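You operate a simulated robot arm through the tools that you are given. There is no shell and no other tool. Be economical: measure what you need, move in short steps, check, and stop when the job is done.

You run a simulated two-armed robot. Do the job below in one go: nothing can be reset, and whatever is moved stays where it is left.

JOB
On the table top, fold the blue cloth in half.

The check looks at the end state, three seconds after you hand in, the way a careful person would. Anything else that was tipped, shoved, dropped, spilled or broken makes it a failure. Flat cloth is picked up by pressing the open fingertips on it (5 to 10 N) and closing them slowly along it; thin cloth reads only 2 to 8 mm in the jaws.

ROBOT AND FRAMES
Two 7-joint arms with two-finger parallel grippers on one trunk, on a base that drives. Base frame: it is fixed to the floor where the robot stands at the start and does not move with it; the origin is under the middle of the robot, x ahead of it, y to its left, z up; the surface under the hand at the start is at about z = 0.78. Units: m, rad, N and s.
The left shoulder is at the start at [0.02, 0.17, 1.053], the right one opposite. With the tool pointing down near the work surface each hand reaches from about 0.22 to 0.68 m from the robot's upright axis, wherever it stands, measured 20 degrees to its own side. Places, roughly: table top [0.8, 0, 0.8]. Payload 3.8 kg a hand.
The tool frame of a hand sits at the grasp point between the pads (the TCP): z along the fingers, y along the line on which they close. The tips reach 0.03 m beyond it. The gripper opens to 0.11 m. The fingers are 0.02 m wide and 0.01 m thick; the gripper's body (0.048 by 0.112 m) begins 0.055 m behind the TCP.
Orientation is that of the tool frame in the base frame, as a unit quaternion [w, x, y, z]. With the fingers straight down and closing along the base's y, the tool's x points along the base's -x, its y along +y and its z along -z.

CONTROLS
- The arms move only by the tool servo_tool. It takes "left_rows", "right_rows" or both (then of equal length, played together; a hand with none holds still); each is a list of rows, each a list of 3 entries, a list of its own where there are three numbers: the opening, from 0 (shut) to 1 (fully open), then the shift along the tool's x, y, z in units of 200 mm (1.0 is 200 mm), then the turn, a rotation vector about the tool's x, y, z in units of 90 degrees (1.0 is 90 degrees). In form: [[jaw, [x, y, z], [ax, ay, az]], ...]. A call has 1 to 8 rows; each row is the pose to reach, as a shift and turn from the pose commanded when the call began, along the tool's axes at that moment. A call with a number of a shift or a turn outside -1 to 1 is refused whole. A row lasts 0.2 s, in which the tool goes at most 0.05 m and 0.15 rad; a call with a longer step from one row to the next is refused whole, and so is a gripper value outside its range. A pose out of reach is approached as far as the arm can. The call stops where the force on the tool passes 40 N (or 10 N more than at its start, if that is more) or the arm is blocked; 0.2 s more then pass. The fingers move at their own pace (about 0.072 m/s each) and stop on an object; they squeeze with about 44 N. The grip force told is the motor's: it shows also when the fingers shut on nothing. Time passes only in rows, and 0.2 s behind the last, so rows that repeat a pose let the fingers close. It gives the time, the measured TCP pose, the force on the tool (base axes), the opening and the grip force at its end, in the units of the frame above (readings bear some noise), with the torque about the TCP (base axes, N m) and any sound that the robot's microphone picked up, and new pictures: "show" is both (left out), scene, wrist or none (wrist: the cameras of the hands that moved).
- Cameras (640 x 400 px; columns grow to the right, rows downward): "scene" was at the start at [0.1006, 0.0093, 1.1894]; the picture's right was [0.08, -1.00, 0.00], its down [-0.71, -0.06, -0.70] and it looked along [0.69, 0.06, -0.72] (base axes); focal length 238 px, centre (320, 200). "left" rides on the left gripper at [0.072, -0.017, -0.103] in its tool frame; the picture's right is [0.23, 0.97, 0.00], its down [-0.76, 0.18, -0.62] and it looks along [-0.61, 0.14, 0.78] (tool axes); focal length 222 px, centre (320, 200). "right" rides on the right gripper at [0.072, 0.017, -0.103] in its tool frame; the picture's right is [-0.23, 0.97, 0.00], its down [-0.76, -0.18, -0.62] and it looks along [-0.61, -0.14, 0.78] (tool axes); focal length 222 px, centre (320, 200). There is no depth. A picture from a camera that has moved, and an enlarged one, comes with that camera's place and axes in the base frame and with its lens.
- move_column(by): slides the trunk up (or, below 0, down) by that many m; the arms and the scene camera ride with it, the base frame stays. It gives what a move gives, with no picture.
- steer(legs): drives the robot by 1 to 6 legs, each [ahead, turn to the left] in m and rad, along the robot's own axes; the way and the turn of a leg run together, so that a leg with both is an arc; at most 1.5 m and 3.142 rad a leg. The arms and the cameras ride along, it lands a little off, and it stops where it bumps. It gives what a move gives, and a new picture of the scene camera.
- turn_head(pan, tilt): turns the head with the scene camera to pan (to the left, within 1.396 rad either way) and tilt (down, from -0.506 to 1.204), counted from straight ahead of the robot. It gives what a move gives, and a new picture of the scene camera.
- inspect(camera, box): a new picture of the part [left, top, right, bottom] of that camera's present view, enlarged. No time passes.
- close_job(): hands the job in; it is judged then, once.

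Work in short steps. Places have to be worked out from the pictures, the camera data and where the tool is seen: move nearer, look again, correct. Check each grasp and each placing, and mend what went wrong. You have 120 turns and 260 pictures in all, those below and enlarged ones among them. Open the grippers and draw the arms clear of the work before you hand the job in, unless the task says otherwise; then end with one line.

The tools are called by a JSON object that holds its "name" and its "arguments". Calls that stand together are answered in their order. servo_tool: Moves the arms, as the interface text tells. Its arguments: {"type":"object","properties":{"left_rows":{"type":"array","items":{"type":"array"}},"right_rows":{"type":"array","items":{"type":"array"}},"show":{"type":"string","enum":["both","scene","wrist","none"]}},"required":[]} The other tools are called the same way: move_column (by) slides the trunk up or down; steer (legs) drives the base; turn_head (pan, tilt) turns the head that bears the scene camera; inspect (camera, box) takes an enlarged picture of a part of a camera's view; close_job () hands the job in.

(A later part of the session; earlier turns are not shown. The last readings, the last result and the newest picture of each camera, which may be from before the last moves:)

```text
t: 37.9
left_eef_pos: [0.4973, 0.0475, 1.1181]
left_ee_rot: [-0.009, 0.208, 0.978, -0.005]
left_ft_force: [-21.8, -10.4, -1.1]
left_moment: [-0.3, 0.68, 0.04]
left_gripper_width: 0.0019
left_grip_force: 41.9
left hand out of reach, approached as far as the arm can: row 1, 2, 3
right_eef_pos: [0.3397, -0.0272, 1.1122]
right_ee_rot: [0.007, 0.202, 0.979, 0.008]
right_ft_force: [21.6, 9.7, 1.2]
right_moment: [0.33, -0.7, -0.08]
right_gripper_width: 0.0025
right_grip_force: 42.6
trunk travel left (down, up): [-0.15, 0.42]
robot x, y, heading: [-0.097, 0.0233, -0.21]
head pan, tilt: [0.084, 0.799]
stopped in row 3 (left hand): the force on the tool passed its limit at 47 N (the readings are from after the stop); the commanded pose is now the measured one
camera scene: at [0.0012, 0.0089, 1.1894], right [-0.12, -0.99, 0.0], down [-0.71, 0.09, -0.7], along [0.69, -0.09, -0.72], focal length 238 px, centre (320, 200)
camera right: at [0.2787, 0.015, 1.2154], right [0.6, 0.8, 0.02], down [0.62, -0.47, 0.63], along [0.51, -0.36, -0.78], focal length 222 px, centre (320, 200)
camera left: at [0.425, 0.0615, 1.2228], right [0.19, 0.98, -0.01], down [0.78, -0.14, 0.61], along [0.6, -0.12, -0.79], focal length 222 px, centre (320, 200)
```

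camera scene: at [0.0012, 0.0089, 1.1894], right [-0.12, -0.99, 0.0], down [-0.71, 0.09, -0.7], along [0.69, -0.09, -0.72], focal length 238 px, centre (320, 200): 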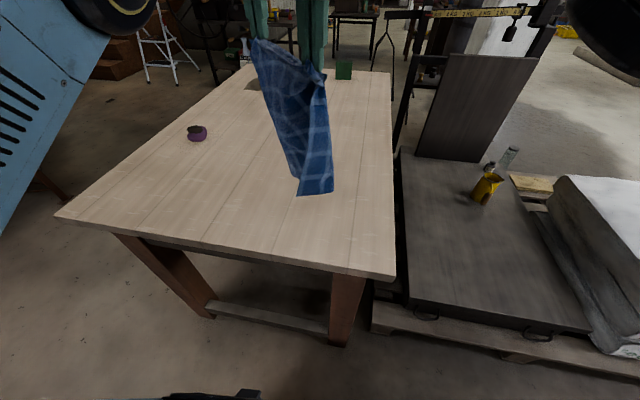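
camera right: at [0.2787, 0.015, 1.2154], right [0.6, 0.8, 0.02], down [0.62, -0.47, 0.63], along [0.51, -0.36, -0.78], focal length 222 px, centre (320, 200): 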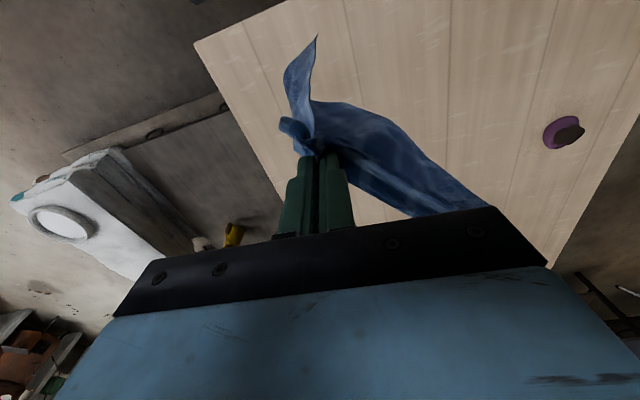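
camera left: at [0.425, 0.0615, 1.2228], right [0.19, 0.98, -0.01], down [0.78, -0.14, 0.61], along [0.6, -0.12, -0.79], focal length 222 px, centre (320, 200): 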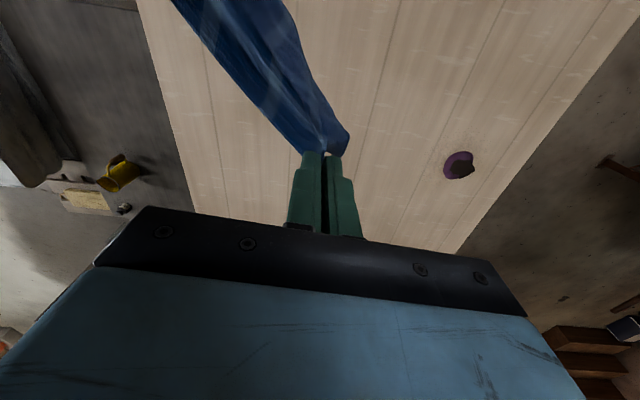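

The left arm hit a joint limit up there and the hands pulled against each other. I bring the right hand back level with the left to release the tension.

{"name": "servo_tool", "arguments": {"right_rows": [[0, [-0.15, 0.0, 0], [0, 0, 0]], [0, [-0.3, -0.03, 0], [0, 0, 0]], [0, [-0.45, -0.07, 0], [0, 0, 0]], [0, [-0.56, -0.1, 0], [0, 0, 0]]], "show": "scene"}}

```text
t: 38.9
left_eef_pos: [0.4994, 0.0512, 1.1175]
left_ee_rot: [-0.005, 0.204, 0.979, -0.005]
left_ft_force: [-0.8, -0.1, 0.8]
left_moment: [0.0, 0.02, -0.02]
left_gripper_width: 0.0023
left_grip_force: 41.7
right_eef_pos: [0.4309, -0.0895, 1.112]
right_ee_rot: [0.005, 0.201, 0.98, 0.004]
right_ft_force: [1.0, 0.1, -0.6]
right_moment: [0.01, -0.01, -0.02]
right_gripper_width: 0.0026
right_grip_force: 42.4
trunk travel left (down, up): [-0.15, 0.42]
robot x, y, heading: [-0.098, 0.0234, -0.205]
head pan, tilt: [0.084, 0.799]
camera scene: at [0.0011, 0.0096, 1.1894], right [-0.12, -0.99, 0.0], down [-0.71, 0.09, -0.7], along [0.69, -0.09, -0.72], focal length 238 px, centre (320, 200)
```

scene: 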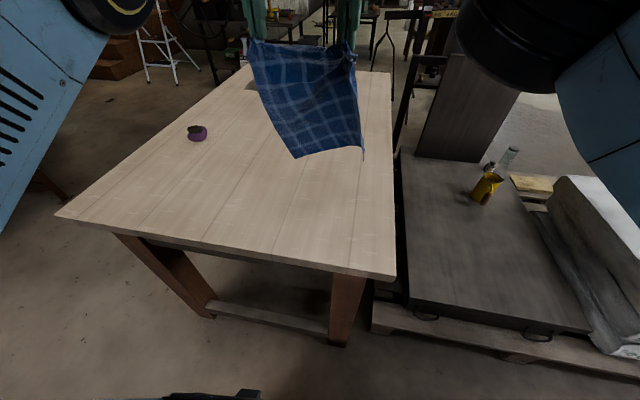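

The cloth now hangs straight. I raise the trunk 0.15 m so that the arms can work lower relative to the shoulders, away from that joint limit.

{"name": "move_column", "arguments": {"by": 0.15}}

{"name": "servo_tool", "arguments": {"left_rows": [[0, [0, 0, 0.15], [0, 0, 0]], [0, [0, 0, 0.35], [0, 0, 0]], [0, [0, 0, 0.55], [0, 0, 0]], [0, [0, 0, 0.75], [0, 0, 0]]], "right_rows": [[0, [0, 0, 0.15], [0, 0, 0]], [0, [0, 0, 0.35], [0, 0, 0]], [0, [0, 0, 0.55], [0, 0, 0]], [0, [0, 0, 0.75], [0, 0, 0]]], "show": "scene"}}

```text
t: 40.6
left_eef_pos: [0.4994, 0.051, 1.2662]
left_ee_rot: [-0.005, 0.204, 0.979, -0.005]
left_ft_force: [0.7, 0.0, 0.6]
left_moment: [-0.01, -0.01, -0.03]
left_gripper_width: 0.0018
left_grip_force: 41.9
right_eef_pos: [0.4315, -0.0898, 1.2599]
right_ee_rot: [0.006, 0.201, 0.979, 0.005]
right_ft_force: [0.8, -0.7, -0.1]
right_moment: [-0.01, -0.01, -0.03]
right_gripper_width: 0.0025
right_grip_force: 42.5
trunk travel left (down, up): [-0.3, 0.27]
robot x, y, heading: [-0.1012, 0.0225, -0.213]
head pan, tilt: [0.084, 0.799]
```

```text
t: 41.6
left_eef_pos: [0.5392, 0.0347, 1.1353]
left_ee_rot: [-0.006, 0.205, 0.979, -0.004]
left_ft_force: [-2.5, -2.0, -0.9]
left_moment: [-0.05, 0.03, -0.03]
left_gripper_width: 0.0018
left_grip_force: 41.6
left hand out of reach, approached as far as the arm can: row 1, 2, 3, 4
right_eef_pos: [0.4332, -0.0876, 1.1083]
right_ee_rot: [0.006, 0.2, 0.98, 0.006]
right_ft_force: [1.4, 2.3, 0.6]
right_moment: [0.08, -0.09, 0.04]
right_gripper_width: 0.0023
right_grip_force: 42.4
trunk travel left (down, up): [-0.3, 0.27]
robot x, y, heading: [-0.0941, 0.0237, -0.213]
head pan, tilt: [0.084, 0.799]
camera scene: at [0.0018, 0.0089, 1.3393], right [-0.12, -0.99, 0.0], down [-0.71, 0.09, -0.7], along [0.69, -0.09, -0.72], focal length 238 px, centre (320, 200)
```

scene: 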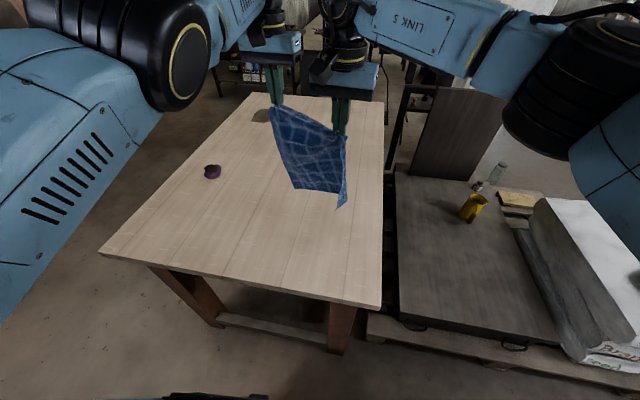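

The left wrist is limited when vertical here. I tilt both hands as before (fingers pointing away), where it moved freely.

{"name": "servo_tool", "arguments": {"left_rows": [[0, [0, 0, 0], [0, -0.08, 0]], [0, [0, 0, 0], [0, -0.16, 0]], [0, [0, 0, 0], [0, -0.24, 0]], [0, [0, 0, 0], [0, -0.32, 0]], [0, [0, 0, 0], [0, -0.4, 0]]], "right_rows": [[0, [0, 0, 0], [0, -0.08, 0]], [0, [0, 0, 0], [0, -0.16, 0]], [0, [0, 0, 0], [0, -0.24, 0]], [0, [0, 0, 0], [0, -0.32, 0]], [0, [0, 0, 0], [0, -0.4, 0]]], "show": "none"}}

```text
t: 42.4
left_eef_pos: [0.5792, 0.0071, 1.1538]
left_ee_rot: [0.123, 0.208, 0.97, -0.041]
left_ft_force: [-14.7, -9.2, -4.9]
left_moment: [-0.23, 0.5, -0.09]
left_gripper_width: 0.0018
left_grip_force: 42.2
left hand out of reach, approached as far as the arm can: row 1, 2, 3
right_eef_pos: [0.4368, -0.0833, 1.1168]
right_ee_rot: [0.157, 0.199, 0.967, -0.014]
right_ft_force: [15.6, 10.0, 3.6]
right_moment: [0.33, -0.49, 0.04]
right_gripper_width: 0.0024
right_grip_force: 42.7
trunk travel left (down, up): [-0.3, 0.27]
robot x, y, heading: [-0.0953, 0.0233, -0.206]
head pan, tilt: [0.084, 0.799]
stopped in row 3 (right hand): the force on the tool passed its limit at 44 N (the readings are from after the stop); the commanded pose is now the measured one
```

The tension rises that way, so I ease back: the right hand catches up and both go down and away, towards the posture that worked before.

{"name": "servo_tool", "arguments": {"left_rows": [[0, [0, 0, 0.02], [0, 0, 0]], [0, [0, 0, 0.1], [0, -0.03, 0]], [0, [-0.01, 0, 0.28], [0, -0.08, 0]], [0, [-0.03, 0, 0.46], [0, -0.14, 0]], [0, [-0.05, 0, 0.64], [0, -0.2, 0]], [0, [-0.07, 0, 0.8], [0, -0.24, 0]], [0, [-0.08, 0, 0.898], [0, -0.26, 0]]], "right_rows": [[0, [-0.17, 0, 0.03], [0, 0, 0]], [0, [-0.33, 0, 0.12], [0, -0.03, 0]], [0, [-0.42, 0, 0.28], [0, -0.07, 0]], [0, [-0.46, 0, 0.46], [0, -0.11, 0]], [0, [-0.5, 0, 0.64], [0, -0.16, 0]], [0, [-0.52, 0, 0.8], [0, -0.2, 0]], [0, [-0.525, 0, 0.891], [0, -0.22, 0]]], "show": "scene"}}

```text
t: 44.0
left_eef_pos: [0.6536, -0.0224, 0.983]
left_ee_rot: [0.322, 0.195, 0.923, -0.08]
left_ft_force: [-0.3, 0.1, -0.2]
left_moment: [0.01, 0.01, 0.0]
left_gripper_width: 0.0018
left_grip_force: 41.4
left hand out of reach, approached as far as the arm can: row 2, 3, 4, 5, 6, 7
right_eef_pos: [0.5814, -0.1396, 0.9754]
right_ee_rot: [0.319, 0.193, 0.926, -0.052]
right_ft_force: [-0.6, -0.5, 0.1]
right_moment: [0.0, 0.02, 0.0]
right_gripper_width: 0.0024
right_grip_force: 43.0
trunk travel left (down, up): [-0.3, 0.27]
robot x, y, heading: [-0.104, 0.0203, -0.207]
head pan, tilt: [0.084, 0.799]
camera scene: at [0.0016, 0.0094, 1.3394], right [-0.12, -0.99, 0.0], down [-0.71, 0.09, -0.7], along [0.69, -0.09, -0.72], focal length 238 px, centre (320, 200)
```

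scene: 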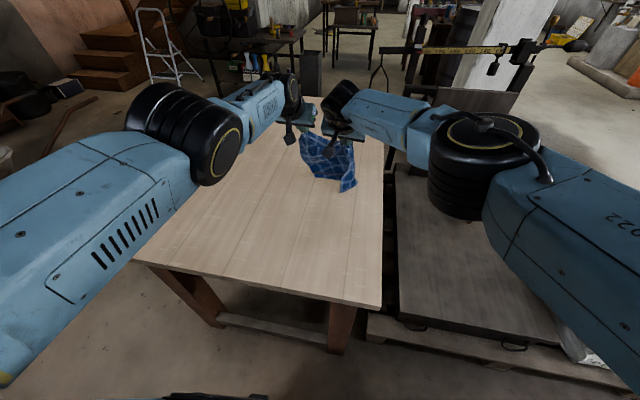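

I lower the trunk again; then I will drag the held edge low towards me so that the cloth trails out straight behind it.

{"name": "move_column", "arguments": {"by": -0.15}}

{"name": "servo_tool", "arguments": {"left_rows": [[0, [0.1, 0, -0.1], [0, 0, 0]], [0, [0.2, 0.02, -0.2], [0, 0, 0]], [0, [0.3, 0.05, -0.25], [0, 0, 0]]], "right_rows": [[0, [0.1, 0, -0.1], [0, 0, 0]], [0, [0.2, 0, -0.2], [0, 0, 0]], [0, [0.3, 0, -0.25], [0, 0, 0]]]}}

```text
t: 45.7
left_eef_pos: [0.6531, -0.0231, 0.8344]
left_ee_rot: [0.321, 0.194, 0.923, -0.079]
left_ft_force: [0.4, -0.4, 0.3]
left_moment: [0.01, -0.01, 0.03]
left_gripper_width: 0.0021
left_grip_force: 42.0
right_eef_pos: [0.5816, -0.1402, 0.8256]
right_ee_rot: [0.318, 0.193, 0.927, -0.05]
right_ft_force: [-0.5, 0.4, 0.7]
right_moment: [-0.03, 0.03, 0.0]
right_gripper_width: 0.0025
right_grip_force: 42.7
trunk travel left (down, up): [-0.15, 0.42]
robot x, y, heading: [-0.0987, 0.0209, -0.212]
head pan, tilt: [0.084, 0.799]
```

```text
t: 46.5
left_eef_pos: [0.6551, -0.0128, 0.8227]
left_ee_rot: [0.319, 0.196, 0.924, -0.084]
left_ft_force: [-22.3, -13.8, 1.7]
left_moment: [-0.46, 0.63, -0.43]
left_gripper_width: 0.0019
left_grip_force: 41.8
left hand out of reach, approached as far as the arm can: row 1, 2, 3
right_eef_pos: [0.5102, -0.1081, 0.8294]
right_ee_rot: [0.321, 0.192, 0.926, -0.048]
right_ft_force: [21.8, 13.0, -1.9]
right_moment: [0.39, -0.51, 0.37]
right_gripper_width: 0.0025
right_grip_force: 42.8
trunk travel left (down, up): [-0.15, 0.42]
robot x, y, heading: [-0.0995, 0.0212, -0.21]
head pan, tilt: [0.084, 0.799]
camera scene: at [0.0015, 0.009, 1.1893], right [-0.12, -0.99, 0.0], down [-0.71, 0.09, -0.7], along [0.69, -0.09, -0.72], focal length 238 px, centre (320, 200)
camera right: at [0.4055, -0.0474, 0.8683], right [0.54, 0.82, 0.17], down [0.12, -0.28, 0.95], along [0.83, -0.49, -0.25], focal length 222 px, centre (320, 200)
camera left: at [0.5381, 0.023, 0.8591], right [0.24, 0.96, -0.17], down [0.28, 0.1, 0.96], along [0.93, -0.28, -0.24], focal length 222 px, centre (320, 200)
```

scene: 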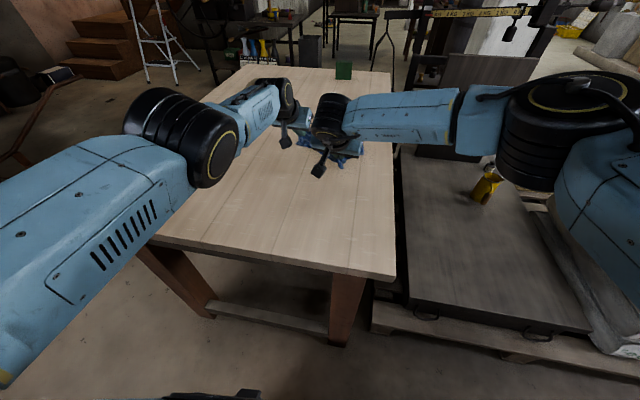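
right: 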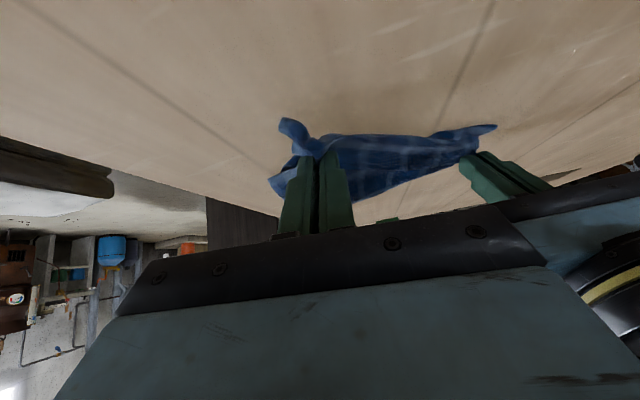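
left: 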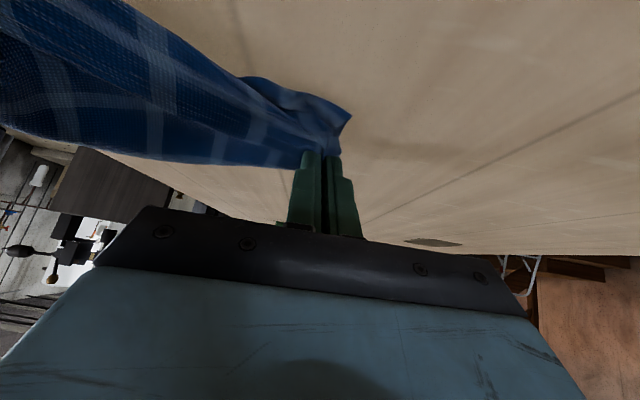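

The left arm is stuck in a bad posture, so I let go with the left hand (the cloth lies on the table here) and lift that hand up to free it.

{"name": "servo_tool", "arguments": {"left_rows": [[0.1, [0, 0, 0], [0, 0, 0]], [0.3, [0, 0, 0], [0, 0, 0]], [0.4, [0, 0, -0.03], [0, 0, 0]], [0.4, [0, 0, -0.12], [0, 0, 0]], [0.4, [0, 0, -0.25], [0, 0, 0]], [0.4, [0, 0.05, -0.45], [0, 0, 0]], [0.4, [0, 0.2, -0.6], [0, 0, 0]], [0.4, [0, 0.4, -0.7], [0, 0, 0]]], "show": "scene"}}

```text
t: 48.3
left_eef_pos: [0.6888, 0.0907, 0.9354]
left_ee_rot: [0.321, 0.194, 0.923, -0.08]
left_ft_force: [0.4, -0.2, 0.3]
left_moment: [0.02, 0.0, 0.02]
left_gripper_width: 0.044
left_grip_force: 0.1
left hand out of reach, approached as far as the arm can: row 3, 4, 5, 6, 7, 8
right_eef_pos: [0.5097, -0.1086, 0.8288]
right_ee_rot: [0.319, 0.193, 0.926, -0.052]
right_ft_force: [0.1, -0.3, 0.8]
right_moment: [0.0, -0.02, 0.0]
right_gripper_width: 0.0026
right_grip_force: 41.9
trunk travel left (down, up): [-0.15, 0.42]
robot x, y, heading: [-0.0945, 0.0178, -0.208]
head pan, tilt: [0.084, 0.799]
camera scene: at [0.0013, 0.0101, 1.1894], right [-0.12, -0.99, 0.0], down [-0.71, 0.09, -0.7], along [0.69, -0.09, -0.72], focal length 238 px, centre (320, 200)
```

scene: 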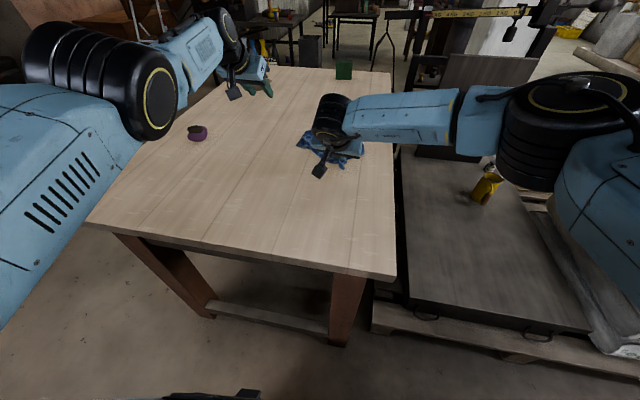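

Left hand is free. I bring the left arm back towards its starting posture, tool vertical.

{"name": "servo_tool", "arguments": {"left_rows": [[0.4, [0.12, 0.04, -0.09], [0, 0.06, 0]], [0.4, [0.25, 0.08, -0.19], [0, 0.12, 0]], [0.4, [0.37, 0.12, -0.29], [0, 0.18, 0]], [0.4, [0.5, 0.16, -0.39], [0, 0.24, 0]], [0.4, [0.62, 0.2, -0.48], [0, 0.3, 0]], [0.4, [0.75, 0.23, -0.58], [0, 0.36, 0]], [0.4, [0.869, 0.25, -0.674], [0, 0.42, 0]], [0.4, [0.869, 0.25, -0.674], [0, 0.42, 0]]], "show": "scene"}}

```text
t: 50.1
left_eef_pos: [0.5865, 0.2267, 0.9457]
left_ee_rot: [0.004, 0.21, 0.978, -0.012]
left_ft_force: [0.1, -1.0, 0.8]
left_moment: [0.0, 0.0, 0.0]
left_gripper_width: 0.0441
left_grip_force: 0.0
left hand out of reach, approached as far as the arm can: row 1, 2, 3, 4, 5, 6, 7, 8
right_eef_pos: [0.5089, -0.1093, 0.8292]
right_ee_rot: [0.318, 0.194, 0.927, -0.052]
right_ft_force: [0.8, -0.2, 0.3]
right_moment: [0.0, -0.02, 0.02]
right_gripper_width: 0.0024
right_grip_force: 42.6
trunk travel left (down, up): [-0.15, 0.42]
robot x, y, heading: [-0.0999, 0.0205, -0.209]
head pan, tilt: [0.084, 0.799]
camera scene: at [0.0013, 0.009, 1.1894], right [-0.12, -0.99, 0.0], down [-0.71, 0.09, -0.7], along [0.69, -0.09, -0.72], focal length 238 px, centre (320, 200)
```

scene: 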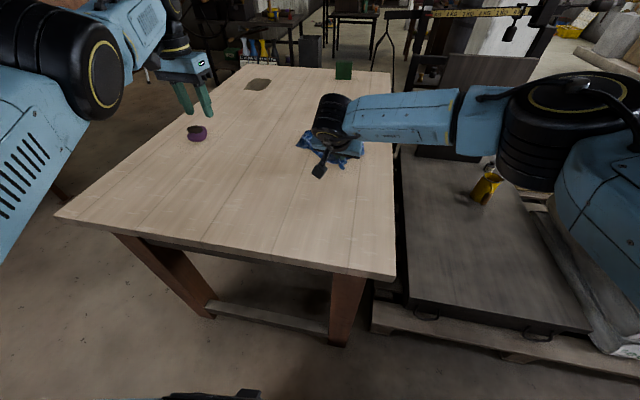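

The left arm still lags its target. I turn its yaw back towards the starting orientation and pull in and up to see whether it frees.

{"name": "servo_tool", "arguments": {"left_rows": [[0.4, [0, 0, -0.1], [0, 0, -0.05]], [0.4, [0, 0, -0.2], [0, 0, -0.1]], [0.4, [0, 0, -0.3], [0, 0, -0.15]], [0.4, [0, 0, -0.4], [0, 0, -0.2]], [0.4, [0.1, 0, -0.5], [0, 0, -0.25]], [0.4, [0.2, 0, -0.6], [0, 0, -0.3]], [0.4, [0.2, 0, -0.6], [0, 0, -0.35]], [0.4, [0.2, 0, -0.6], [0, 0, -0.4]]], "show": "scene"}}

```text
t: 51.9
left_eef_pos: [0.559, 0.2446, 1.0651]
left_ee_rot: [0.0, -0.103, 0.995, -0.014]
left_ft_force: [0.0, -0.4, 0.3]
left_moment: [0.0, 0.0, 0.03]
left_gripper_width: 0.0441
left_grip_force: 0.1
left hand out of reach, approached as far as the arm can: row 2, 3, 4, 6, 7, 8
right_eef_pos: [0.5098, -0.1103, 0.829]
right_ee_rot: [0.319, 0.194, 0.926, -0.051]
right_ft_force: [0.0, -0.1, -0.5]
right_moment: [-0.04, 0.0, -0.01]
right_gripper_width: 0.0026
right_grip_force: 42.6
trunk travel left (down, up): [-0.15, 0.42]
robot x, y, heading: [-0.1064, 0.0199, -0.213]
head pan, tilt: [0.084, 0.799]
camera scene: at [0.0013, 0.0091, 1.1894], right [-0.12, -0.99, 0.0], down [-0.71, 0.09, -0.7], along [0.69, -0.09, -0.72], focal length 238 px, centre (320, 200)
```

scene: 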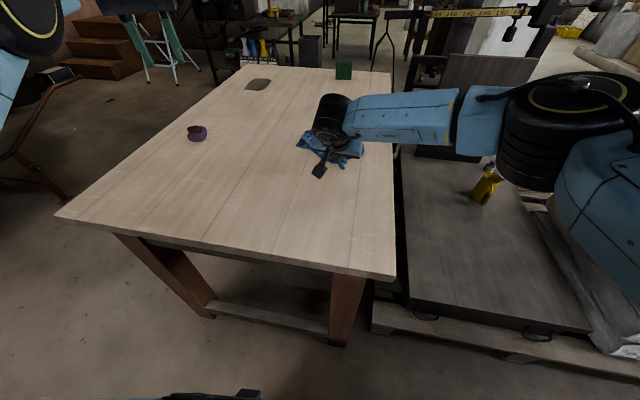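

I try tilting the left fingers the other way (towards me) while drawing in, to relieve the wrist limit.

{"name": "servo_tool", "arguments": {"left_rows": [[0.4, [0.05, 0.05, 0], [0, 0.07, 0]], [0.4, [0.15, 0.1, 0], [0, 0.14, 0]], [0.4, [0.25, 0.15, 0], [0, 0.21, 0]], [0.4, [0.35, 0.2, 0], [0, 0.28, 0]], [0.4, [0.45, 0.25, 0], [0, 0.28, 0]], [0.4, [0.55, 0.3, 0], [0, 0.28, 0]], [0.4, [0.65, 0.35, 0], [0, 0.28, 0]]], "show": "none"}}

{"name": "turn_head", "arguments": {"pan": 0.9, "tilt": 0.3}}

```text
t: 53.5
left_eef_pos: [0.4135, 0.288, 1.0607]
left_ee_rot: [-0.216, -0.098, 0.971, -0.036]
left_ft_force: [0.1, -0.5, 0.1]
left_moment: [-0.01, -0.03, 0.0]
left_gripper_width: 0.044
left_grip_force: 0.1
left hand out of reach, approached as far as the arm can: row 1, 2, 3, 4
right_eef_pos: [0.5097, -0.1103, 0.8288]
right_ee_rot: [0.319, 0.193, 0.927, -0.05]
right_ft_force: [-0.6, 0.8, -0.7]
right_moment: [0.01, 0.01, -0.03]
right_gripper_width: 0.0023
right_grip_force: 42.2
trunk travel left (down, up): [-0.15, 0.42]
robot x, y, heading: [-0.0975, 0.0191, -0.205]
head pan, tilt: [0.084, 0.799]
```

```text
t: 54.6
left_eef_pos: [0.4143, 0.2876, 1.0621]
left_ee_rot: [-0.216, -0.098, 0.971, -0.036]
left_ft_force: [0.3, -0.2, 0.9]
left_moment: [-0.01, 0.02, 0.0]
left_gripper_width: 0.0438
left_grip_force: 0.0
right_eef_pos: [0.5105, -0.1092, 0.83]
right_ee_rot: [0.318, 0.194, 0.927, -0.052]
right_ft_force: [-0.2, -0.6, -0.1]
right_moment: [0.02, -0.03, 0.01]
right_gripper_width: 0.0025
right_grip_force: 42.3
trunk travel left (down, up): [-0.15, 0.42]
robot x, y, heading: [-0.0974, 0.0217, -0.209]
head pan, tilt: [0.901, 0.3]
camera scene: at [-0.0067, 0.0786, 1.2338], right [0.64, -0.77, 0.0], down [-0.23, -0.19, -0.96], along [0.74, 0.61, -0.3], focal length 238 px, centre (320, 200)
```

scene: 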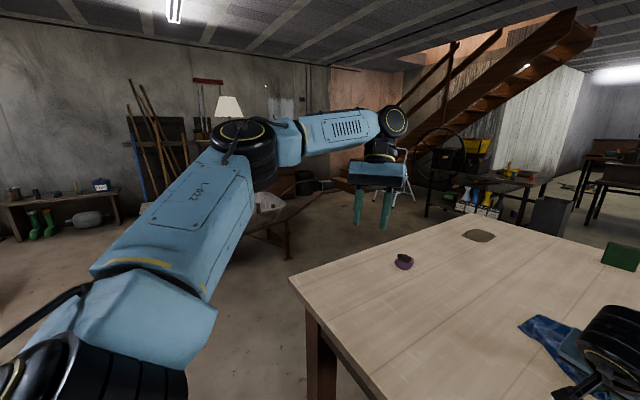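

The left arm is free again. I bring it down and back to vertical, and turn the yaw part of the way.

{"name": "servo_tool", "arguments": {"left_rows": [[0.4, [-0.05, 0, 0.1], [0, 0, 0]], [0.4, [-0.1, 0, 0.22], [0, 0, 0]], [0.4, [-0.15, 0, 0.33], [0, -0.07, 0]], [0.4, [-0.2, 0, 0.44], [0, -0.14, 0]], [0.4, [-0.256, 0, 0.543], [0, -0.21, 0]], [0.4, [-0.256, 0, 0.543], [0, -0.28, 0]], [0.4, [-0.256, 0, 0.543], [0, -0.28, 0]]], "show": "none"}}

{"name": "turn_head", "arguments": {"pan": 0.3, "tilt": 0.6}}

```text
t: 56.2
left_eef_pos: [0.4163, 0.2851, 0.9443]
left_ee_rot: [0.001, -0.103, 0.995, -0.013]
left_ft_force: [-0.6, 0.6, 0.4]
left_moment: [-0.04, -0.01, -0.01]
left_gripper_width: 0.044
left_grip_force: 0.1
right_eef_pos: [0.5096, -0.1102, 0.8279]
right_ee_rot: [0.318, 0.194, 0.927, -0.052]
right_ft_force: [-0.3, -0.4, 0.5]
right_moment: [-0.02, -0.03, -0.02]
right_gripper_width: 0.0025
right_grip_force: 42.4
trunk travel left (down, up): [-0.15, 0.42]
robot x, y, heading: [-0.098, 0.0216, -0.208]
head pan, tilt: [0.901, 0.3]
```

```text
t: 57.2
left_eef_pos: [0.4169, 0.2846, 0.944]
left_ee_rot: [0.0, -0.103, 0.995, -0.013]
left_ft_force: [0.4, 0.9, 0.6]
left_moment: [0.01, -0.02, 0.0]
left_gripper_width: 0.0437
left_grip_force: 0.0
right_eef_pos: [0.5096, -0.1082, 0.8291]
right_ee_rot: [0.319, 0.194, 0.926, -0.052]
right_ft_force: [-0.4, 0.5, 0.0]
right_moment: [0.03, 0.02, 0.01]
right_gripper_width: 0.0025
right_grip_force: 42.8
trunk travel left (down, up): [-0.15, 0.42]
robot x, y, heading: [-0.1013, 0.0205, -0.206]
head pan, tilt: [0.3, 0.6]
camera scene: at [0.0093, 0.0273, 1.2063], right [0.09, -1.0, 0.0], down [-0.56, -0.05, -0.83], along [0.82, 0.08, -0.56], focal length 238 px, centre (320, 200)
```

scene: 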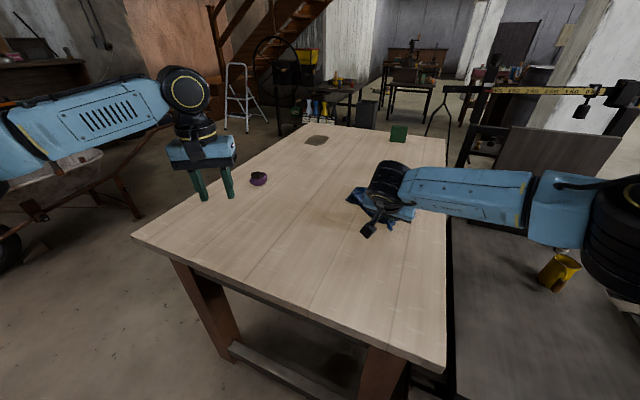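

Left arm is fine again. Now with the right hand alone I drag the held corner low towards me so that the cloth trails out, then look.

{"name": "servo_tool", "arguments": {"right_rows": [[0, [0.1, 0, -0.08], [0, 0, 0]], [0, [0.2, 0, -0.155], [0, 0, 0]], [0, [0.3, 0, -0.232], [0, 0, 0]], [0, [0.4, 0, -0.31], [0, 0, 0]], [0, [0.5, 0, -0.388], [0, 0, 0]], [0, [0.6, 0, -0.465], [0, 0, 0]], [0, [0.7, 0, -0.543], [0, 0, 0]], [0, [0.79, 0, -0.613], [0, 0, 0]]], "show": "none"}}

{"name": "turn_head", "arguments": {"pan": 0.1, "tilt": 0.8}}

```text
t: 59.0
left_eef_pos: [0.4168, 0.2842, 0.9441]
left_ee_rot: [0.0, -0.103, 0.995, -0.013]
left_ft_force: [-0.4, -0.3, -0.3]
left_moment: [0.0, -0.01, 0.01]
left_gripper_width: 0.0439
left_grip_force: 0.0
right_eef_pos: [0.3267, -0.0323, 0.8283]
right_ee_rot: [0.318, 0.194, 0.927, -0.051]
right_ft_force: [0.2, 0.1, 0.3]
right_moment: [-0.02, 0.0, 0.01]
right_gripper_width: 0.0027
right_grip_force: 42.4
trunk travel left (down, up): [-0.15, 0.42]
robot x, y, heading: [-0.0981, 0.0187, -0.204]
head pan, tilt: [0.3, 0.6]
```

```text
t: 59.8
left_eef_pos: [0.4161, 0.2846, 0.9442]
left_ee_rot: [0.0, -0.102, 0.995, -0.014]
left_ft_force: [-0.1, 0.5, -0.6]
left_moment: [0.01, -0.02, -0.01]
left_gripper_width: 0.0439
left_grip_force: 0.1
right_eef_pos: [0.3265, -0.0329, 0.8286]
right_ee_rot: [0.318, 0.194, 0.926, -0.052]
right_ft_force: [0.2, 0.0, 0.0]
right_moment: [0.01, 0.0, -0.01]
right_gripper_width: 0.0023
right_grip_force: 41.8
trunk travel left (down, up): [-0.15, 0.42]
robot x, y, heading: [-0.099, 0.0241, -0.214]
head pan, tilt: [0.099, 0.799]
camera scene: at [0.0015, 0.0104, 1.1895], right [-0.11, -0.99, 0.0], down [-0.71, 0.08, -0.7], along [0.69, -0.08, -0.72], focal length 238 px, centre (320, 200)
```

scene: 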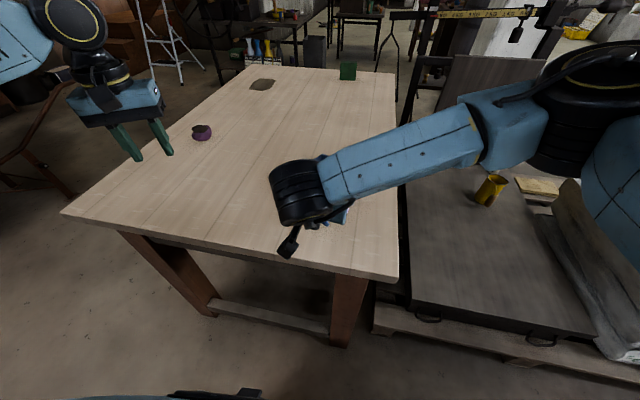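

All the cloth slid along with the hand. I lift it straight up with the right hand to hang from its corner, untilting, and move the left hand aside.

{"name": "servo_tool", "arguments": {"right_rows": [[0, [-0.087, 0, -0.11], [0, 0.07, 0]], [0, [-0.174, 0, -0.223], [0, 0.14, 0]], [0, [-0.26, 0, -0.335], [0, 0.21, 0]], [0, [-0.35, 0, -0.447], [0, 0.28, 0]], [0, [-0.436, 0, -0.56], [0, 0.35, 0]], [0, [-0.523, 0, -0.67], [0, 0.42, 0]]], "left_rows": [[0.4, [0.05, 0.1, 0], [0, 0, 0]], [0.4, [0.1, 0.2, 0], [0, 0, 0]], [0.4, [0.15, 0.3, 0], [0, 0, 0]], [0.4, [0.15, 0.4, 0], [0, 0, 0]], [0.4, [0.15, 0.5, 0], [0, 0, 0]], [0.4, [0.15, 0.5, 0], [0, 0, 0]]], "show": "none"}}

{"name": "servo_tool", "arguments": {"right_rows": [[0, [0, 0.1, -0.12], [0, 0, 0]], [0, [0, 0.25, -0.25], [0, 0, 0]], [0, [-0.05, 0.4, -0.38], [0, 0, 0]], [0, [-0.1, 0.5, -0.53], [0, 0, 0]], [0, [-0.13, 0.6, -0.7], [0, 0, 0]], [0, [-0.15, 0.65, -0.85], [0, 0, 0]], [0, [-0.15, 0.65, -0.85], [0, 0, 0]]], "show": "scene"}}

```text
t: 61.2
left_eef_pos: [0.3677, 0.3741, 0.9407]
left_ee_rot: [0.001, -0.103, 0.995, -0.013]
left_ft_force: [-0.1, -0.4, -0.3]
left_moment: [-0.03, 0.01, -0.03]
left_gripper_width: 0.0441
left_grip_force: 0.0
right_eef_pos: [0.324, -0.0356, 0.9993]
right_ee_rot: [0.001, 0.2, 0.98, 0.014]
right_ft_force: [-0.2, 0.2, 0.4]
right_moment: [0.01, 0.0, -0.01]
right_gripper_width: 0.0026
right_grip_force: 42.6
trunk travel left (down, up): [-0.15, 0.42]
robot x, y, heading: [-0.0994, 0.0201, -0.206]
head pan, tilt: [0.099, 0.799]
```

```text
t: 62.8
left_eef_pos: [0.368, 0.3742, 0.9386]
left_ee_rot: [0.001, -0.102, 0.995, -0.013]
left_ft_force: [0.1, 1.0, -0.9]
left_moment: [0.03, 0.01, -0.01]
left_gripper_width: 0.0439
left_grip_force: 0.1
right_eef_pos: [0.3661, 0.0398, 1.1399]
right_ee_rot: [-0.001, 0.202, 0.979, 0.016]
right_ft_force: [-0.1, 0.0, 0.0]
right_moment: [0.02, 0.0, -0.02]
right_gripper_width: 0.0024
right_grip_force: 42.3
right hand out of reach, approached as far as the arm can: row 5, 6, 7
trunk travel left (down, up): [-0.15, 0.42]
robot x, y, heading: [-0.0993, 0.0212, -0.209]
head pan, tilt: [0.099, 0.799]
camera scene: at [0.0015, 0.0103, 1.1894], right [-0.11, -0.99, 0.0], down [-0.71, 0.08, -0.7], along [0.69, -0.08, -0.72], focal length 238 px, centre (320, 200)
```

scene: 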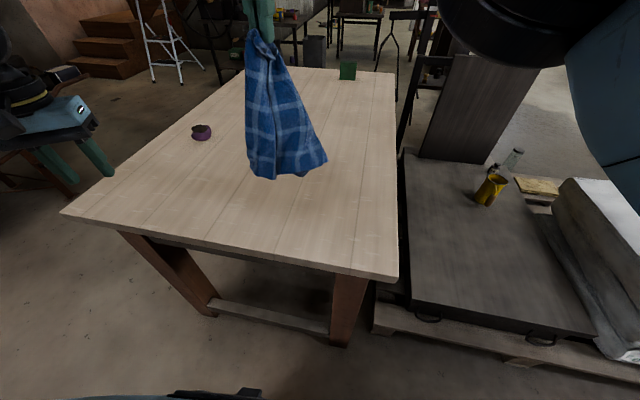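

The cloth hangs from the right hand with its lower corner at about the table. I lower it first to set some cloth down, then lay it slowly towards the far right.

{"name": "servo_tool", "arguments": {"right_rows": [[0, [0.02, -0.096, 0.173], [0, 0, 0]], [0, [0.041, -0.191, 0.345], [0, 0, 0]], [0, [0.043, -0.22, 0.47], [0, 0, 0]], [0, [0.045, -0.247, 0.585], [0, 0, 0]], [0, [-0.129, -0.336, 0.67], [0, 0, 0]], [0, [-0.24, -0.41, 0.71], [0, 0, 0]], [0, [-0.355, -0.485, 0.745], [0, 0, 0]], [0, [-0.46, -0.55, 0.795], [0, 0, 0]]], "show": "scene"}}

{"name": "servo_tool", "arguments": {"right_rows": [[0, [-0.112, -0.06, 0.05], [0, 0, 0]], [0, [-0.2, -0.116, 0.125], [0, 0, 0]], [0, [-0.295, -0.172, 0.2], [0, 0, 0]], [0, [-0.44, -0.257, 0.375], [0, 0, 0]], [0, [-0.564, -0.329, 0.55], [0, 0, 0]], [0, [-0.672, -0.392, 0.75], [0, 0, 0]], [0, [-0.752, -0.439, 0.925], [0, 0, 0]], [0, [-0.836, -0.485, 0.935], [0, 0, 0]]], "show": "scene"}}

```text
t: 64.6
left_eef_pos: [0.3682, 0.3744, 0.94]
left_ee_rot: [0.001, -0.103, 0.995, -0.013]
left_ft_force: [0.9, -0.7, -0.3]
left_moment: [0.0, 0.0, -0.02]
left_gripper_width: 0.0441
left_grip_force: 0.1
right_eef_pos: [0.4061, -0.0876, 0.9764]
right_ee_rot: [0.001, 0.199, 0.98, 0.013]
right_ft_force: [0.1, -0.5, -0.3]
right_moment: [0.01, 0.01, 0.0]
right_gripper_width: 0.0025
right_grip_force: 42.7
trunk travel left (down, up): [-0.15, 0.42]
robot x, y, heading: [-0.0987, 0.0215, -0.211]
head pan, tilt: [0.099, 0.799]
camera scene: at [0.0017, 0.0101, 1.1894], right [-0.11, -0.99, 0.0], down [-0.71, 0.08, -0.7], along [0.69, -0.08, -0.72], focal length 238 px, centre (320, 200)
```

scene: 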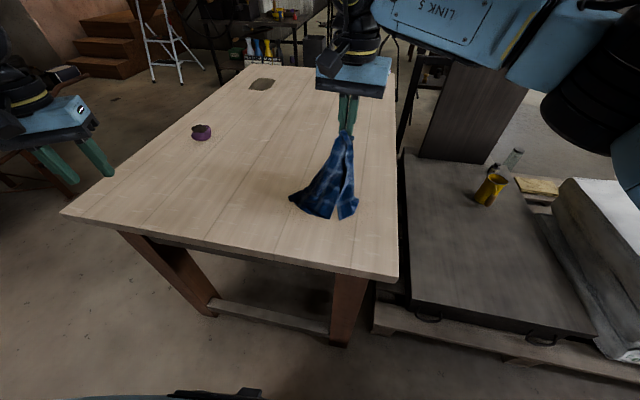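

```text
t: 66.2
left_eef_pos: [0.3674, 0.3746, 0.9402]
left_ee_rot: [0.0, -0.103, 0.995, -0.014]
left_ft_force: [0.4, -0.4, 0.0]
left_moment: [0.03, 0.02, -0.02]
left_gripper_width: 0.044
left_grip_force: 0.1
right_eef_pos: [0.4963, -0.2132, 0.812]
right_ee_rot: [0.008, 0.196, 0.98, 0.021]
right_ft_force: [-2.9, 1.0, 17.2]
right_moment: [0.15, 0.3, -0.03]
right_gripper_width: 0.0023
right_grip_force: 42.2
right hand out of reach, approached as far as the arm can: row 6, 7
trunk travel left (down, up): [-0.15, 0.42]
robot x, y, heading: [-0.0968, 0.0232, -0.21]
head pan, tilt: [0.099, 0.799]
stopped in row 7 (right hand): the force on the tool passed its limit at 56 N (the readings are from after the stop); the commanded pose is now the measured one
camera scene: at [0.0016, 0.0108, 1.1896], right [-0.11, -0.99, 0.0], down [-0.71, 0.08, -0.7], along [0.69, -0.08, -0.72], focal length 238 px, centre (320, 200)
```

scene: 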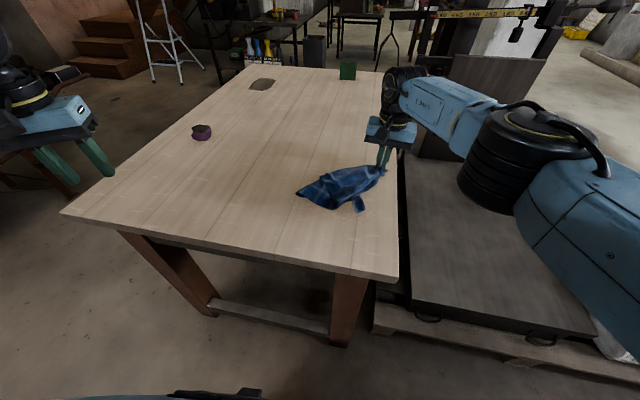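

The hand touched the table (17 N, stopped), cloth laid out along the right. Let me zoom in.

{"name": "servo_tool", "arguments": {"right_rows": [[0, [0, 0, -0.02], [0, 0, 0]], [0, [0, 0, -0.03], [0, 0, 0]]], "show": "none"}}

{"name": "inspect", "arguments": {"camera": "scene", "box": [280, 130, 408, 226]}}

```text
t: 66.8
left_eef_pos: [0.3679, 0.3742, 0.9391]
left_ee_rot: [0.0, -0.102, 0.995, -0.013]
left_ft_force: [0.1, 0.3, -0.5]
left_moment: [-0.01, -0.04, 0.02]
left_gripper_width: 0.0442
left_grip_force: 0.1
right_eef_pos: [0.4959, -0.2138, 0.815]
right_ee_rot: [0.006, 0.197, 0.98, 0.019]
right_ft_force: [0.4, 0.2, 0.6]
right_moment: [0.03, -0.02, -0.02]
right_gripper_width: 0.0025
right_grip_force: 42.6
trunk travel left (down, up): [-0.15, 0.42]
robot x, y, heading: [-0.0982, 0.0187, -0.209]
head pan, tilt: [0.099, 0.799]
```

```text
4.17 times, centred on (344, 178) of scene
camera zoom: at [0.0016, 0.0104, 1.1893], right [-0.11, -0.99, 0.0], down [-0.71, 0.08, -0.7], along [0.69, -0.08, -0.72], focal length 990 px, centre (220, 292)
```

zoom: 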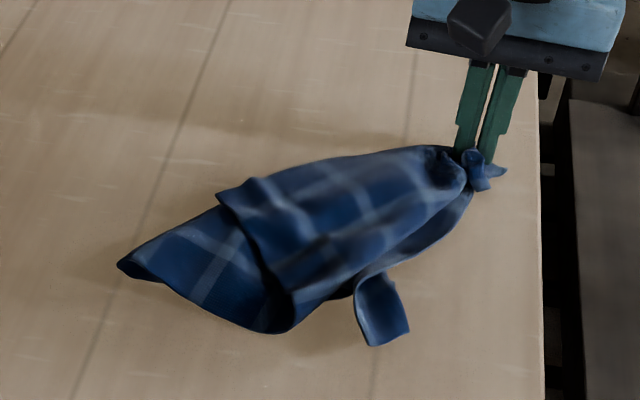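

The cloth lies crumpled from the right grip at (0.50,-0.21) to a free tip at about (0.426,0.023). I bring the left hand over that tip to grip it and pull the diagonal straight.

{"name": "servo_tool", "arguments": {"left_rows": [[0.3, [0, -0.2, 0.0], [0, 0, 0]], [0.28, [0.01, -0.4, 0.05], [0, 0, 0]], [0.28, [0.02, -0.6, 0.1], [0, 0, 0]], [0.28, [0.03, -0.8, 0.15], [0, 0, 0]], [0.28, [0.03, -0.95, 0.2], [0, 0, 0]]], "show": "none"}}

{"name": "servo_tool", "arguments": {"left_rows": [[0.28, [0.01, -0.2, 0.05], [0, 0, 0]], [0.28, [0.02, -0.4, 0.1], [0, 0, 0]], [0.28, [0.02, -0.6, 0.15], [0, 0, 0]], [0.28, [0.03, -0.8, 0.2], [0, 0, 0]], [0.28, [0.032, -0.95, 0.245], [0, 0, 0]]]}}

```text
t: 68.0
left_eef_pos: [0.4011, 0.1873, 0.905]
left_ee_rot: [0.0, -0.103, 0.995, -0.013]
left_ft_force: [0.0, -0.2, 0.4]
left_moment: [-0.03, -0.01, 0.02]
left_gripper_width: 0.0307
left_grip_force: 0.0
right_eef_pos: [0.4965, -0.2129, 0.8163]
right_ee_rot: [0.007, 0.197, 0.98, 0.02]
right_ft_force: [-0.3, 0.2, 0.1]
right_moment: [0.0, 0.0, 0.0]
right_gripper_width: 0.0024
right_grip_force: 42.7
trunk travel left (down, up): [-0.15, 0.42]
robot x, y, heading: [-0.1014, 0.0213, -0.213]
head pan, tilt: [0.099, 0.799]
```

```text
t: 69.2
left_eef_pos: [0.4343, -0.0013, 0.8581]
left_ee_rot: [0.0, -0.103, 0.995, -0.013]
left_ft_force: [-0.4, -0.7, -0.7]
left_moment: [-0.01, 0.01, 0.02]
left_gripper_width: 0.0311
left_grip_force: 0.0
right_eef_pos: [0.4961, -0.213, 0.8157]
right_ee_rot: [0.007, 0.197, 0.98, 0.021]
right_ft_force: [0.6, 0.1, 0.6]
right_moment: [0.03, -0.03, 0.0]
right_gripper_width: 0.0022
right_grip_force: 42.4
trunk travel left (down, up): [-0.15, 0.42]
robot x, y, heading: [-0.0983, 0.0214, -0.208]
head pan, tilt: [0.099, 0.799]
camera scene: at [0.0016, 0.0101, 1.1894], right [-0.11, -0.99, 0.0], down [-0.71, 0.08, -0.7], along [0.69, -0.08, -0.72], focal length 238 px, centre (320, 200)
camera left: at [0.3657, -0.0309, 0.9622], right [-0.42, 0.91, -0.02], down [0.71, 0.35, 0.62], along [0.57, 0.24, -0.79], focal length 222 px, centre (320, 200)
```

scene: 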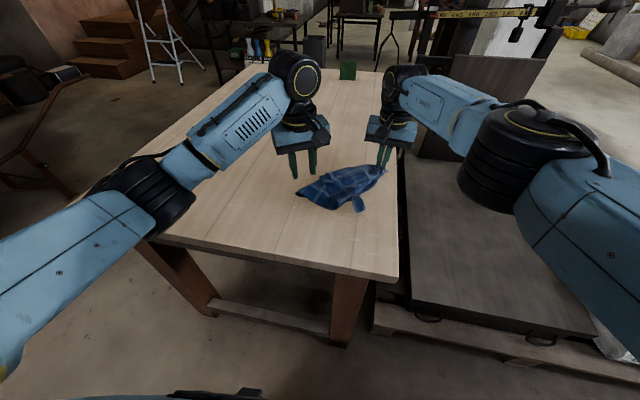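
left: 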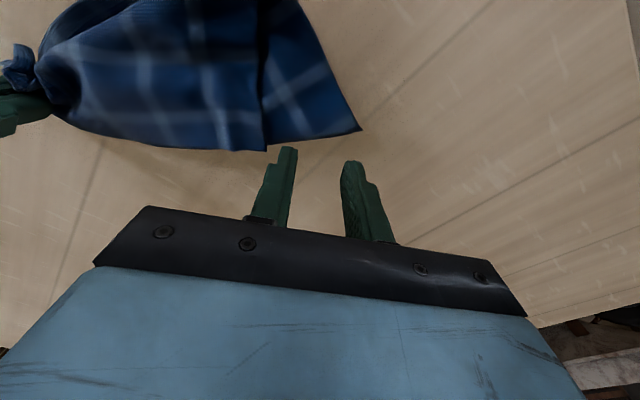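

The tip corner sits about 2.5 cm nearer to me than the tips. I shift, then lower to near contact.

{"name": "servo_tool", "arguments": {"left_rows": [[0.28, [0.139, 0.01, 0.03], [0, 0, 0]], [0.28, [0.139, 0.01, 0.12], [0, 0, 0]], [0.28, [0.139, 0.01, 0.19], [0, 0, 0]], [0.28, [0.139, 0.01, 0.22], [0, 0, 0]], [0.28, [0.139, 0.01, 0.24], [0, 0, 0]]], "show": "wrist"}}

```text
t: 70.4
left_eef_pos: [0.4046, -0.0083, 0.8131]
left_ee_rot: [0.002, -0.103, 0.995, -0.013]
left_ft_force: [-0.1, 0.7, 3.7]
left_moment: [0.07, -0.05, 0.0]
left_gripper_width: 0.0308
left_grip_force: 0.3
right_eef_pos: [0.4963, -0.2118, 0.8169]
right_ee_rot: [0.008, 0.197, 0.98, 0.02]
right_ft_force: [0.0, 0.0, 0.3]
right_moment: [-0.01, -0.01, -0.02]
right_gripper_width: 0.0025
right_grip_force: 42.1
trunk travel left (down, up): [-0.15, 0.42]
robot x, y, heading: [-0.0953, 0.0188, -0.205]
head pan, tilt: [0.099, 0.799]
camera left: at [0.3371, -0.0366, 0.9172], right [-0.42, 0.91, -0.03], down [0.71, 0.35, 0.62], along [0.57, 0.24, -0.79], focal length 222 px, centre (320, 200)
```

left: 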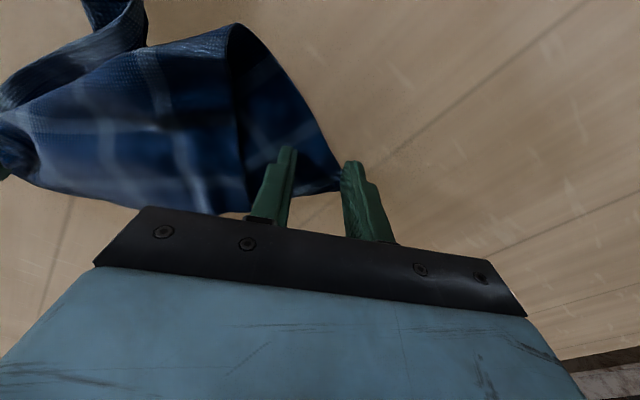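

Outer finger is just off the tip. I lift 2 mm, shift 8 mm inward, press again and close slowly.

{"name": "servo_tool", "arguments": {"left_rows": [[0.28, [0, 0, -0.025], [0, 0, 0]], [0.28, [0.01, -0.045, -0.02], [0, 0, 0]], [0.28, [0.01, -0.045, 0.01], [0, 0, 0]], [0.22, [0.01, -0.045, 0.01], [0, 0, 0]], [0.17, [0.01, -0.045, 0.01], [0, 0, 0]], [0.12, [0.01, -0.045, 0.01], [0, 0, 0]], [0.06, [0.01, -0.045, 0.005], [0, 0, 0]], [0.0, [0.01, -0.045, 0], [0, 0, 0]]], "show": "wrist"}}

```text
t: 72.2
left_eef_pos: [0.4046, -0.0167, 0.813]
left_ee_rot: [0.001, -0.103, 0.995, -0.013]
left_ft_force: [-1.2, -0.2, 18.5]
left_moment: [-0.05, -0.1, 0.01]
left_gripper_width: 0.0029
left_grip_force: 43.2
right_eef_pos: [0.496, -0.2125, 0.8174]
right_ee_rot: [0.008, 0.196, 0.98, 0.02]
right_ft_force: [0.0, 0.1, 0.4]
right_moment: [-0.01, 0.02, 0.04]
right_gripper_width: 0.0023
right_grip_force: 42.4
trunk travel left (down, up): [-0.15, 0.42]
robot x, y, heading: [-0.1008, 0.0232, -0.208]
head pan, tilt: [0.099, 0.799]
camera left: at [0.3366, -0.046, 0.9166], right [-0.42, 0.91, -0.03], down [0.71, 0.35, 0.62], along [0.57, 0.24, -0.79], focal length 222 px, centre (320, 200)
```

left: 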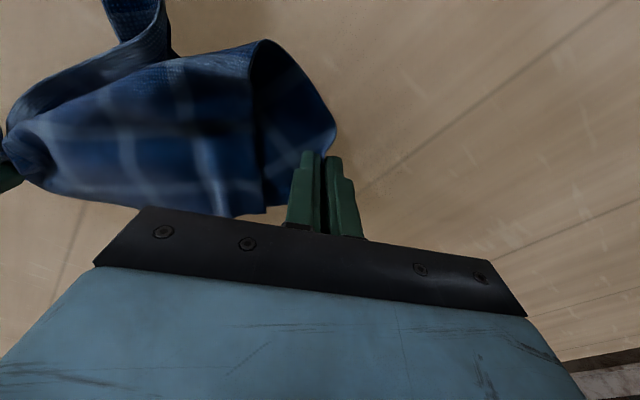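

Gripped. I lift both hands and then spread slowly to see which corner I have.

{"name": "servo_tool", "arguments": {"left_rows": [[0, [0, 0, -0.15], [0, 0, 0]], [0, [0, 0, -0.35], [0, 0, 0]], [0, [0, 0, -0.55], [0, 0, 0]], [0, [0, 0, -0.75], [0, 0, 0]], [0, [0.04, 0.15, -0.75], [0, 0, 0]], [0, [0.06, 0.25, -0.75], [0, 0, 0]], [0, [0.06, 0.25, -0.75], [0, 0, 0]]], "right_rows": [[0, [0, 0, -0.15], [0, 0, 0]], [0, [0, 0, -0.35], [0, 0, 0]], [0, [0, 0, -0.55], [0, 0, 0]], [0, [0, 0, -0.75], [0, 0, 0]], [0, [0, 0, -0.75], [0, 0, 0]], [0, [0, 0, -0.75], [0, 0, 0]], [0, [0, 0, -0.75], [0, 0, 0]]]}}

{"name": "inspect", "arguments": {"camera": "scene", "box": [240, 60, 432, 204]}}

```text
t: 73.8
left_eef_pos: [0.3833, 0.0332, 0.9598]
left_ee_rot: [0.0, -0.103, 0.995, -0.014]
left_ft_force: [4.4, -10.0, 0.0]
left_moment: [-0.3, -0.12, -0.02]
left_gripper_width: 0.003
left_grip_force: 42.7
right_eef_pos: [0.4899, -0.2169, 0.9631]
right_ee_rot: [0.007, 0.195, 0.981, 0.021]
right_ft_force: [-4.1, 9.8, -0.6]
right_moment: [0.28, 0.11, 0.01]
right_gripper_width: 0.0025
right_grip_force: 42.8
right hand out of reach, approached as far as the arm can: row 4, 5, 6, 7
trunk travel left (down, up): [-0.15, 0.42]
robot x, y, heading: [-0.0986, 0.0215, -0.209]
head pan, tilt: [0.099, 0.799]
camera scene: at [0.0017, 0.0104, 1.1894], right [-0.11, -0.99, 0.0], down [-0.71, 0.08, -0.7], along [0.69, -0.08, -0.72], focal length 238 px, centre (320, 200)
camera right: at [0.4267, -0.1785, 1.0678], right [0.58, 0.81, 0.04], down [0.62, -0.48, 0.62], along [0.52, -0.33, -0.78], focal length 222 px, centre (320, 200)
camera left: at [0.3155, 0.0042, 1.0646], right [-0.42, 0.91, -0.03], down [0.71, 0.35, 0.62], along [0.57, 0.24, -0.79], focal length 222 px, centre (320, 200)
```

scene: 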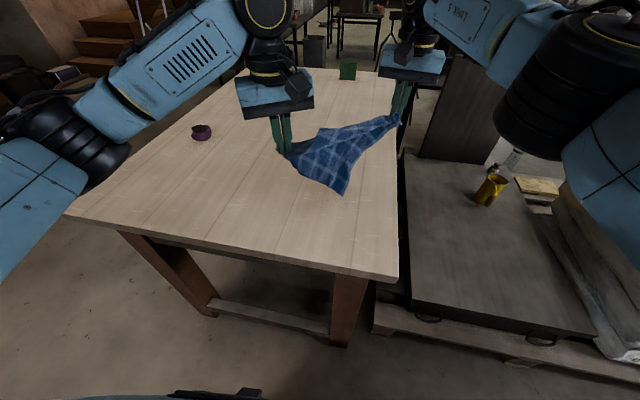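
right: 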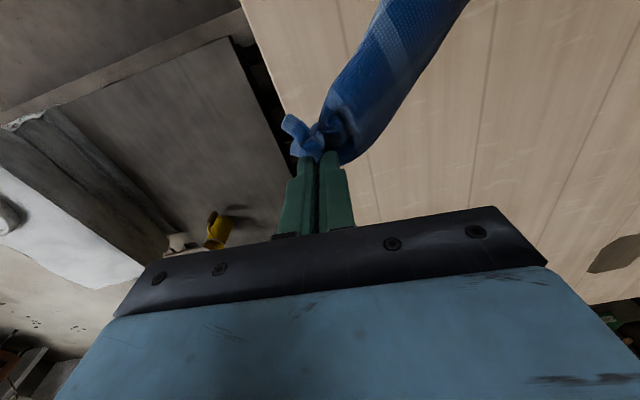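
left: 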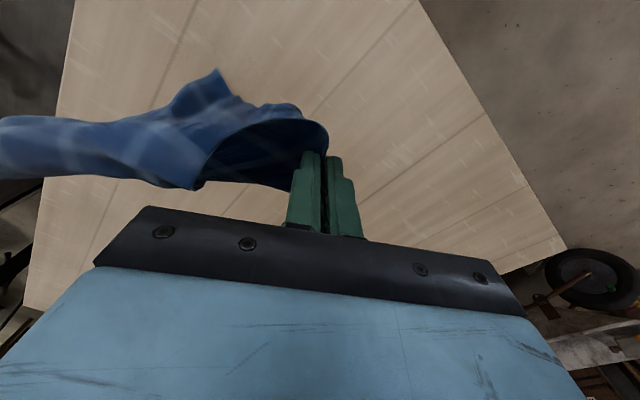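

```text
2.78 times, centred on (336, 132) of scene
camera zoom: at [0.0017, 0.0104, 1.1894], right [-0.11, -0.99, 0.0], down [-0.71, 0.08, -0.7], along [0.69, -0.08, -0.72], focal length 660 px, centre (276, 389)
```

zoom: 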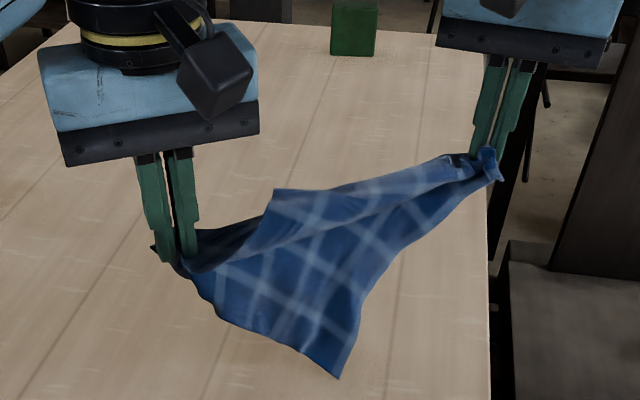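

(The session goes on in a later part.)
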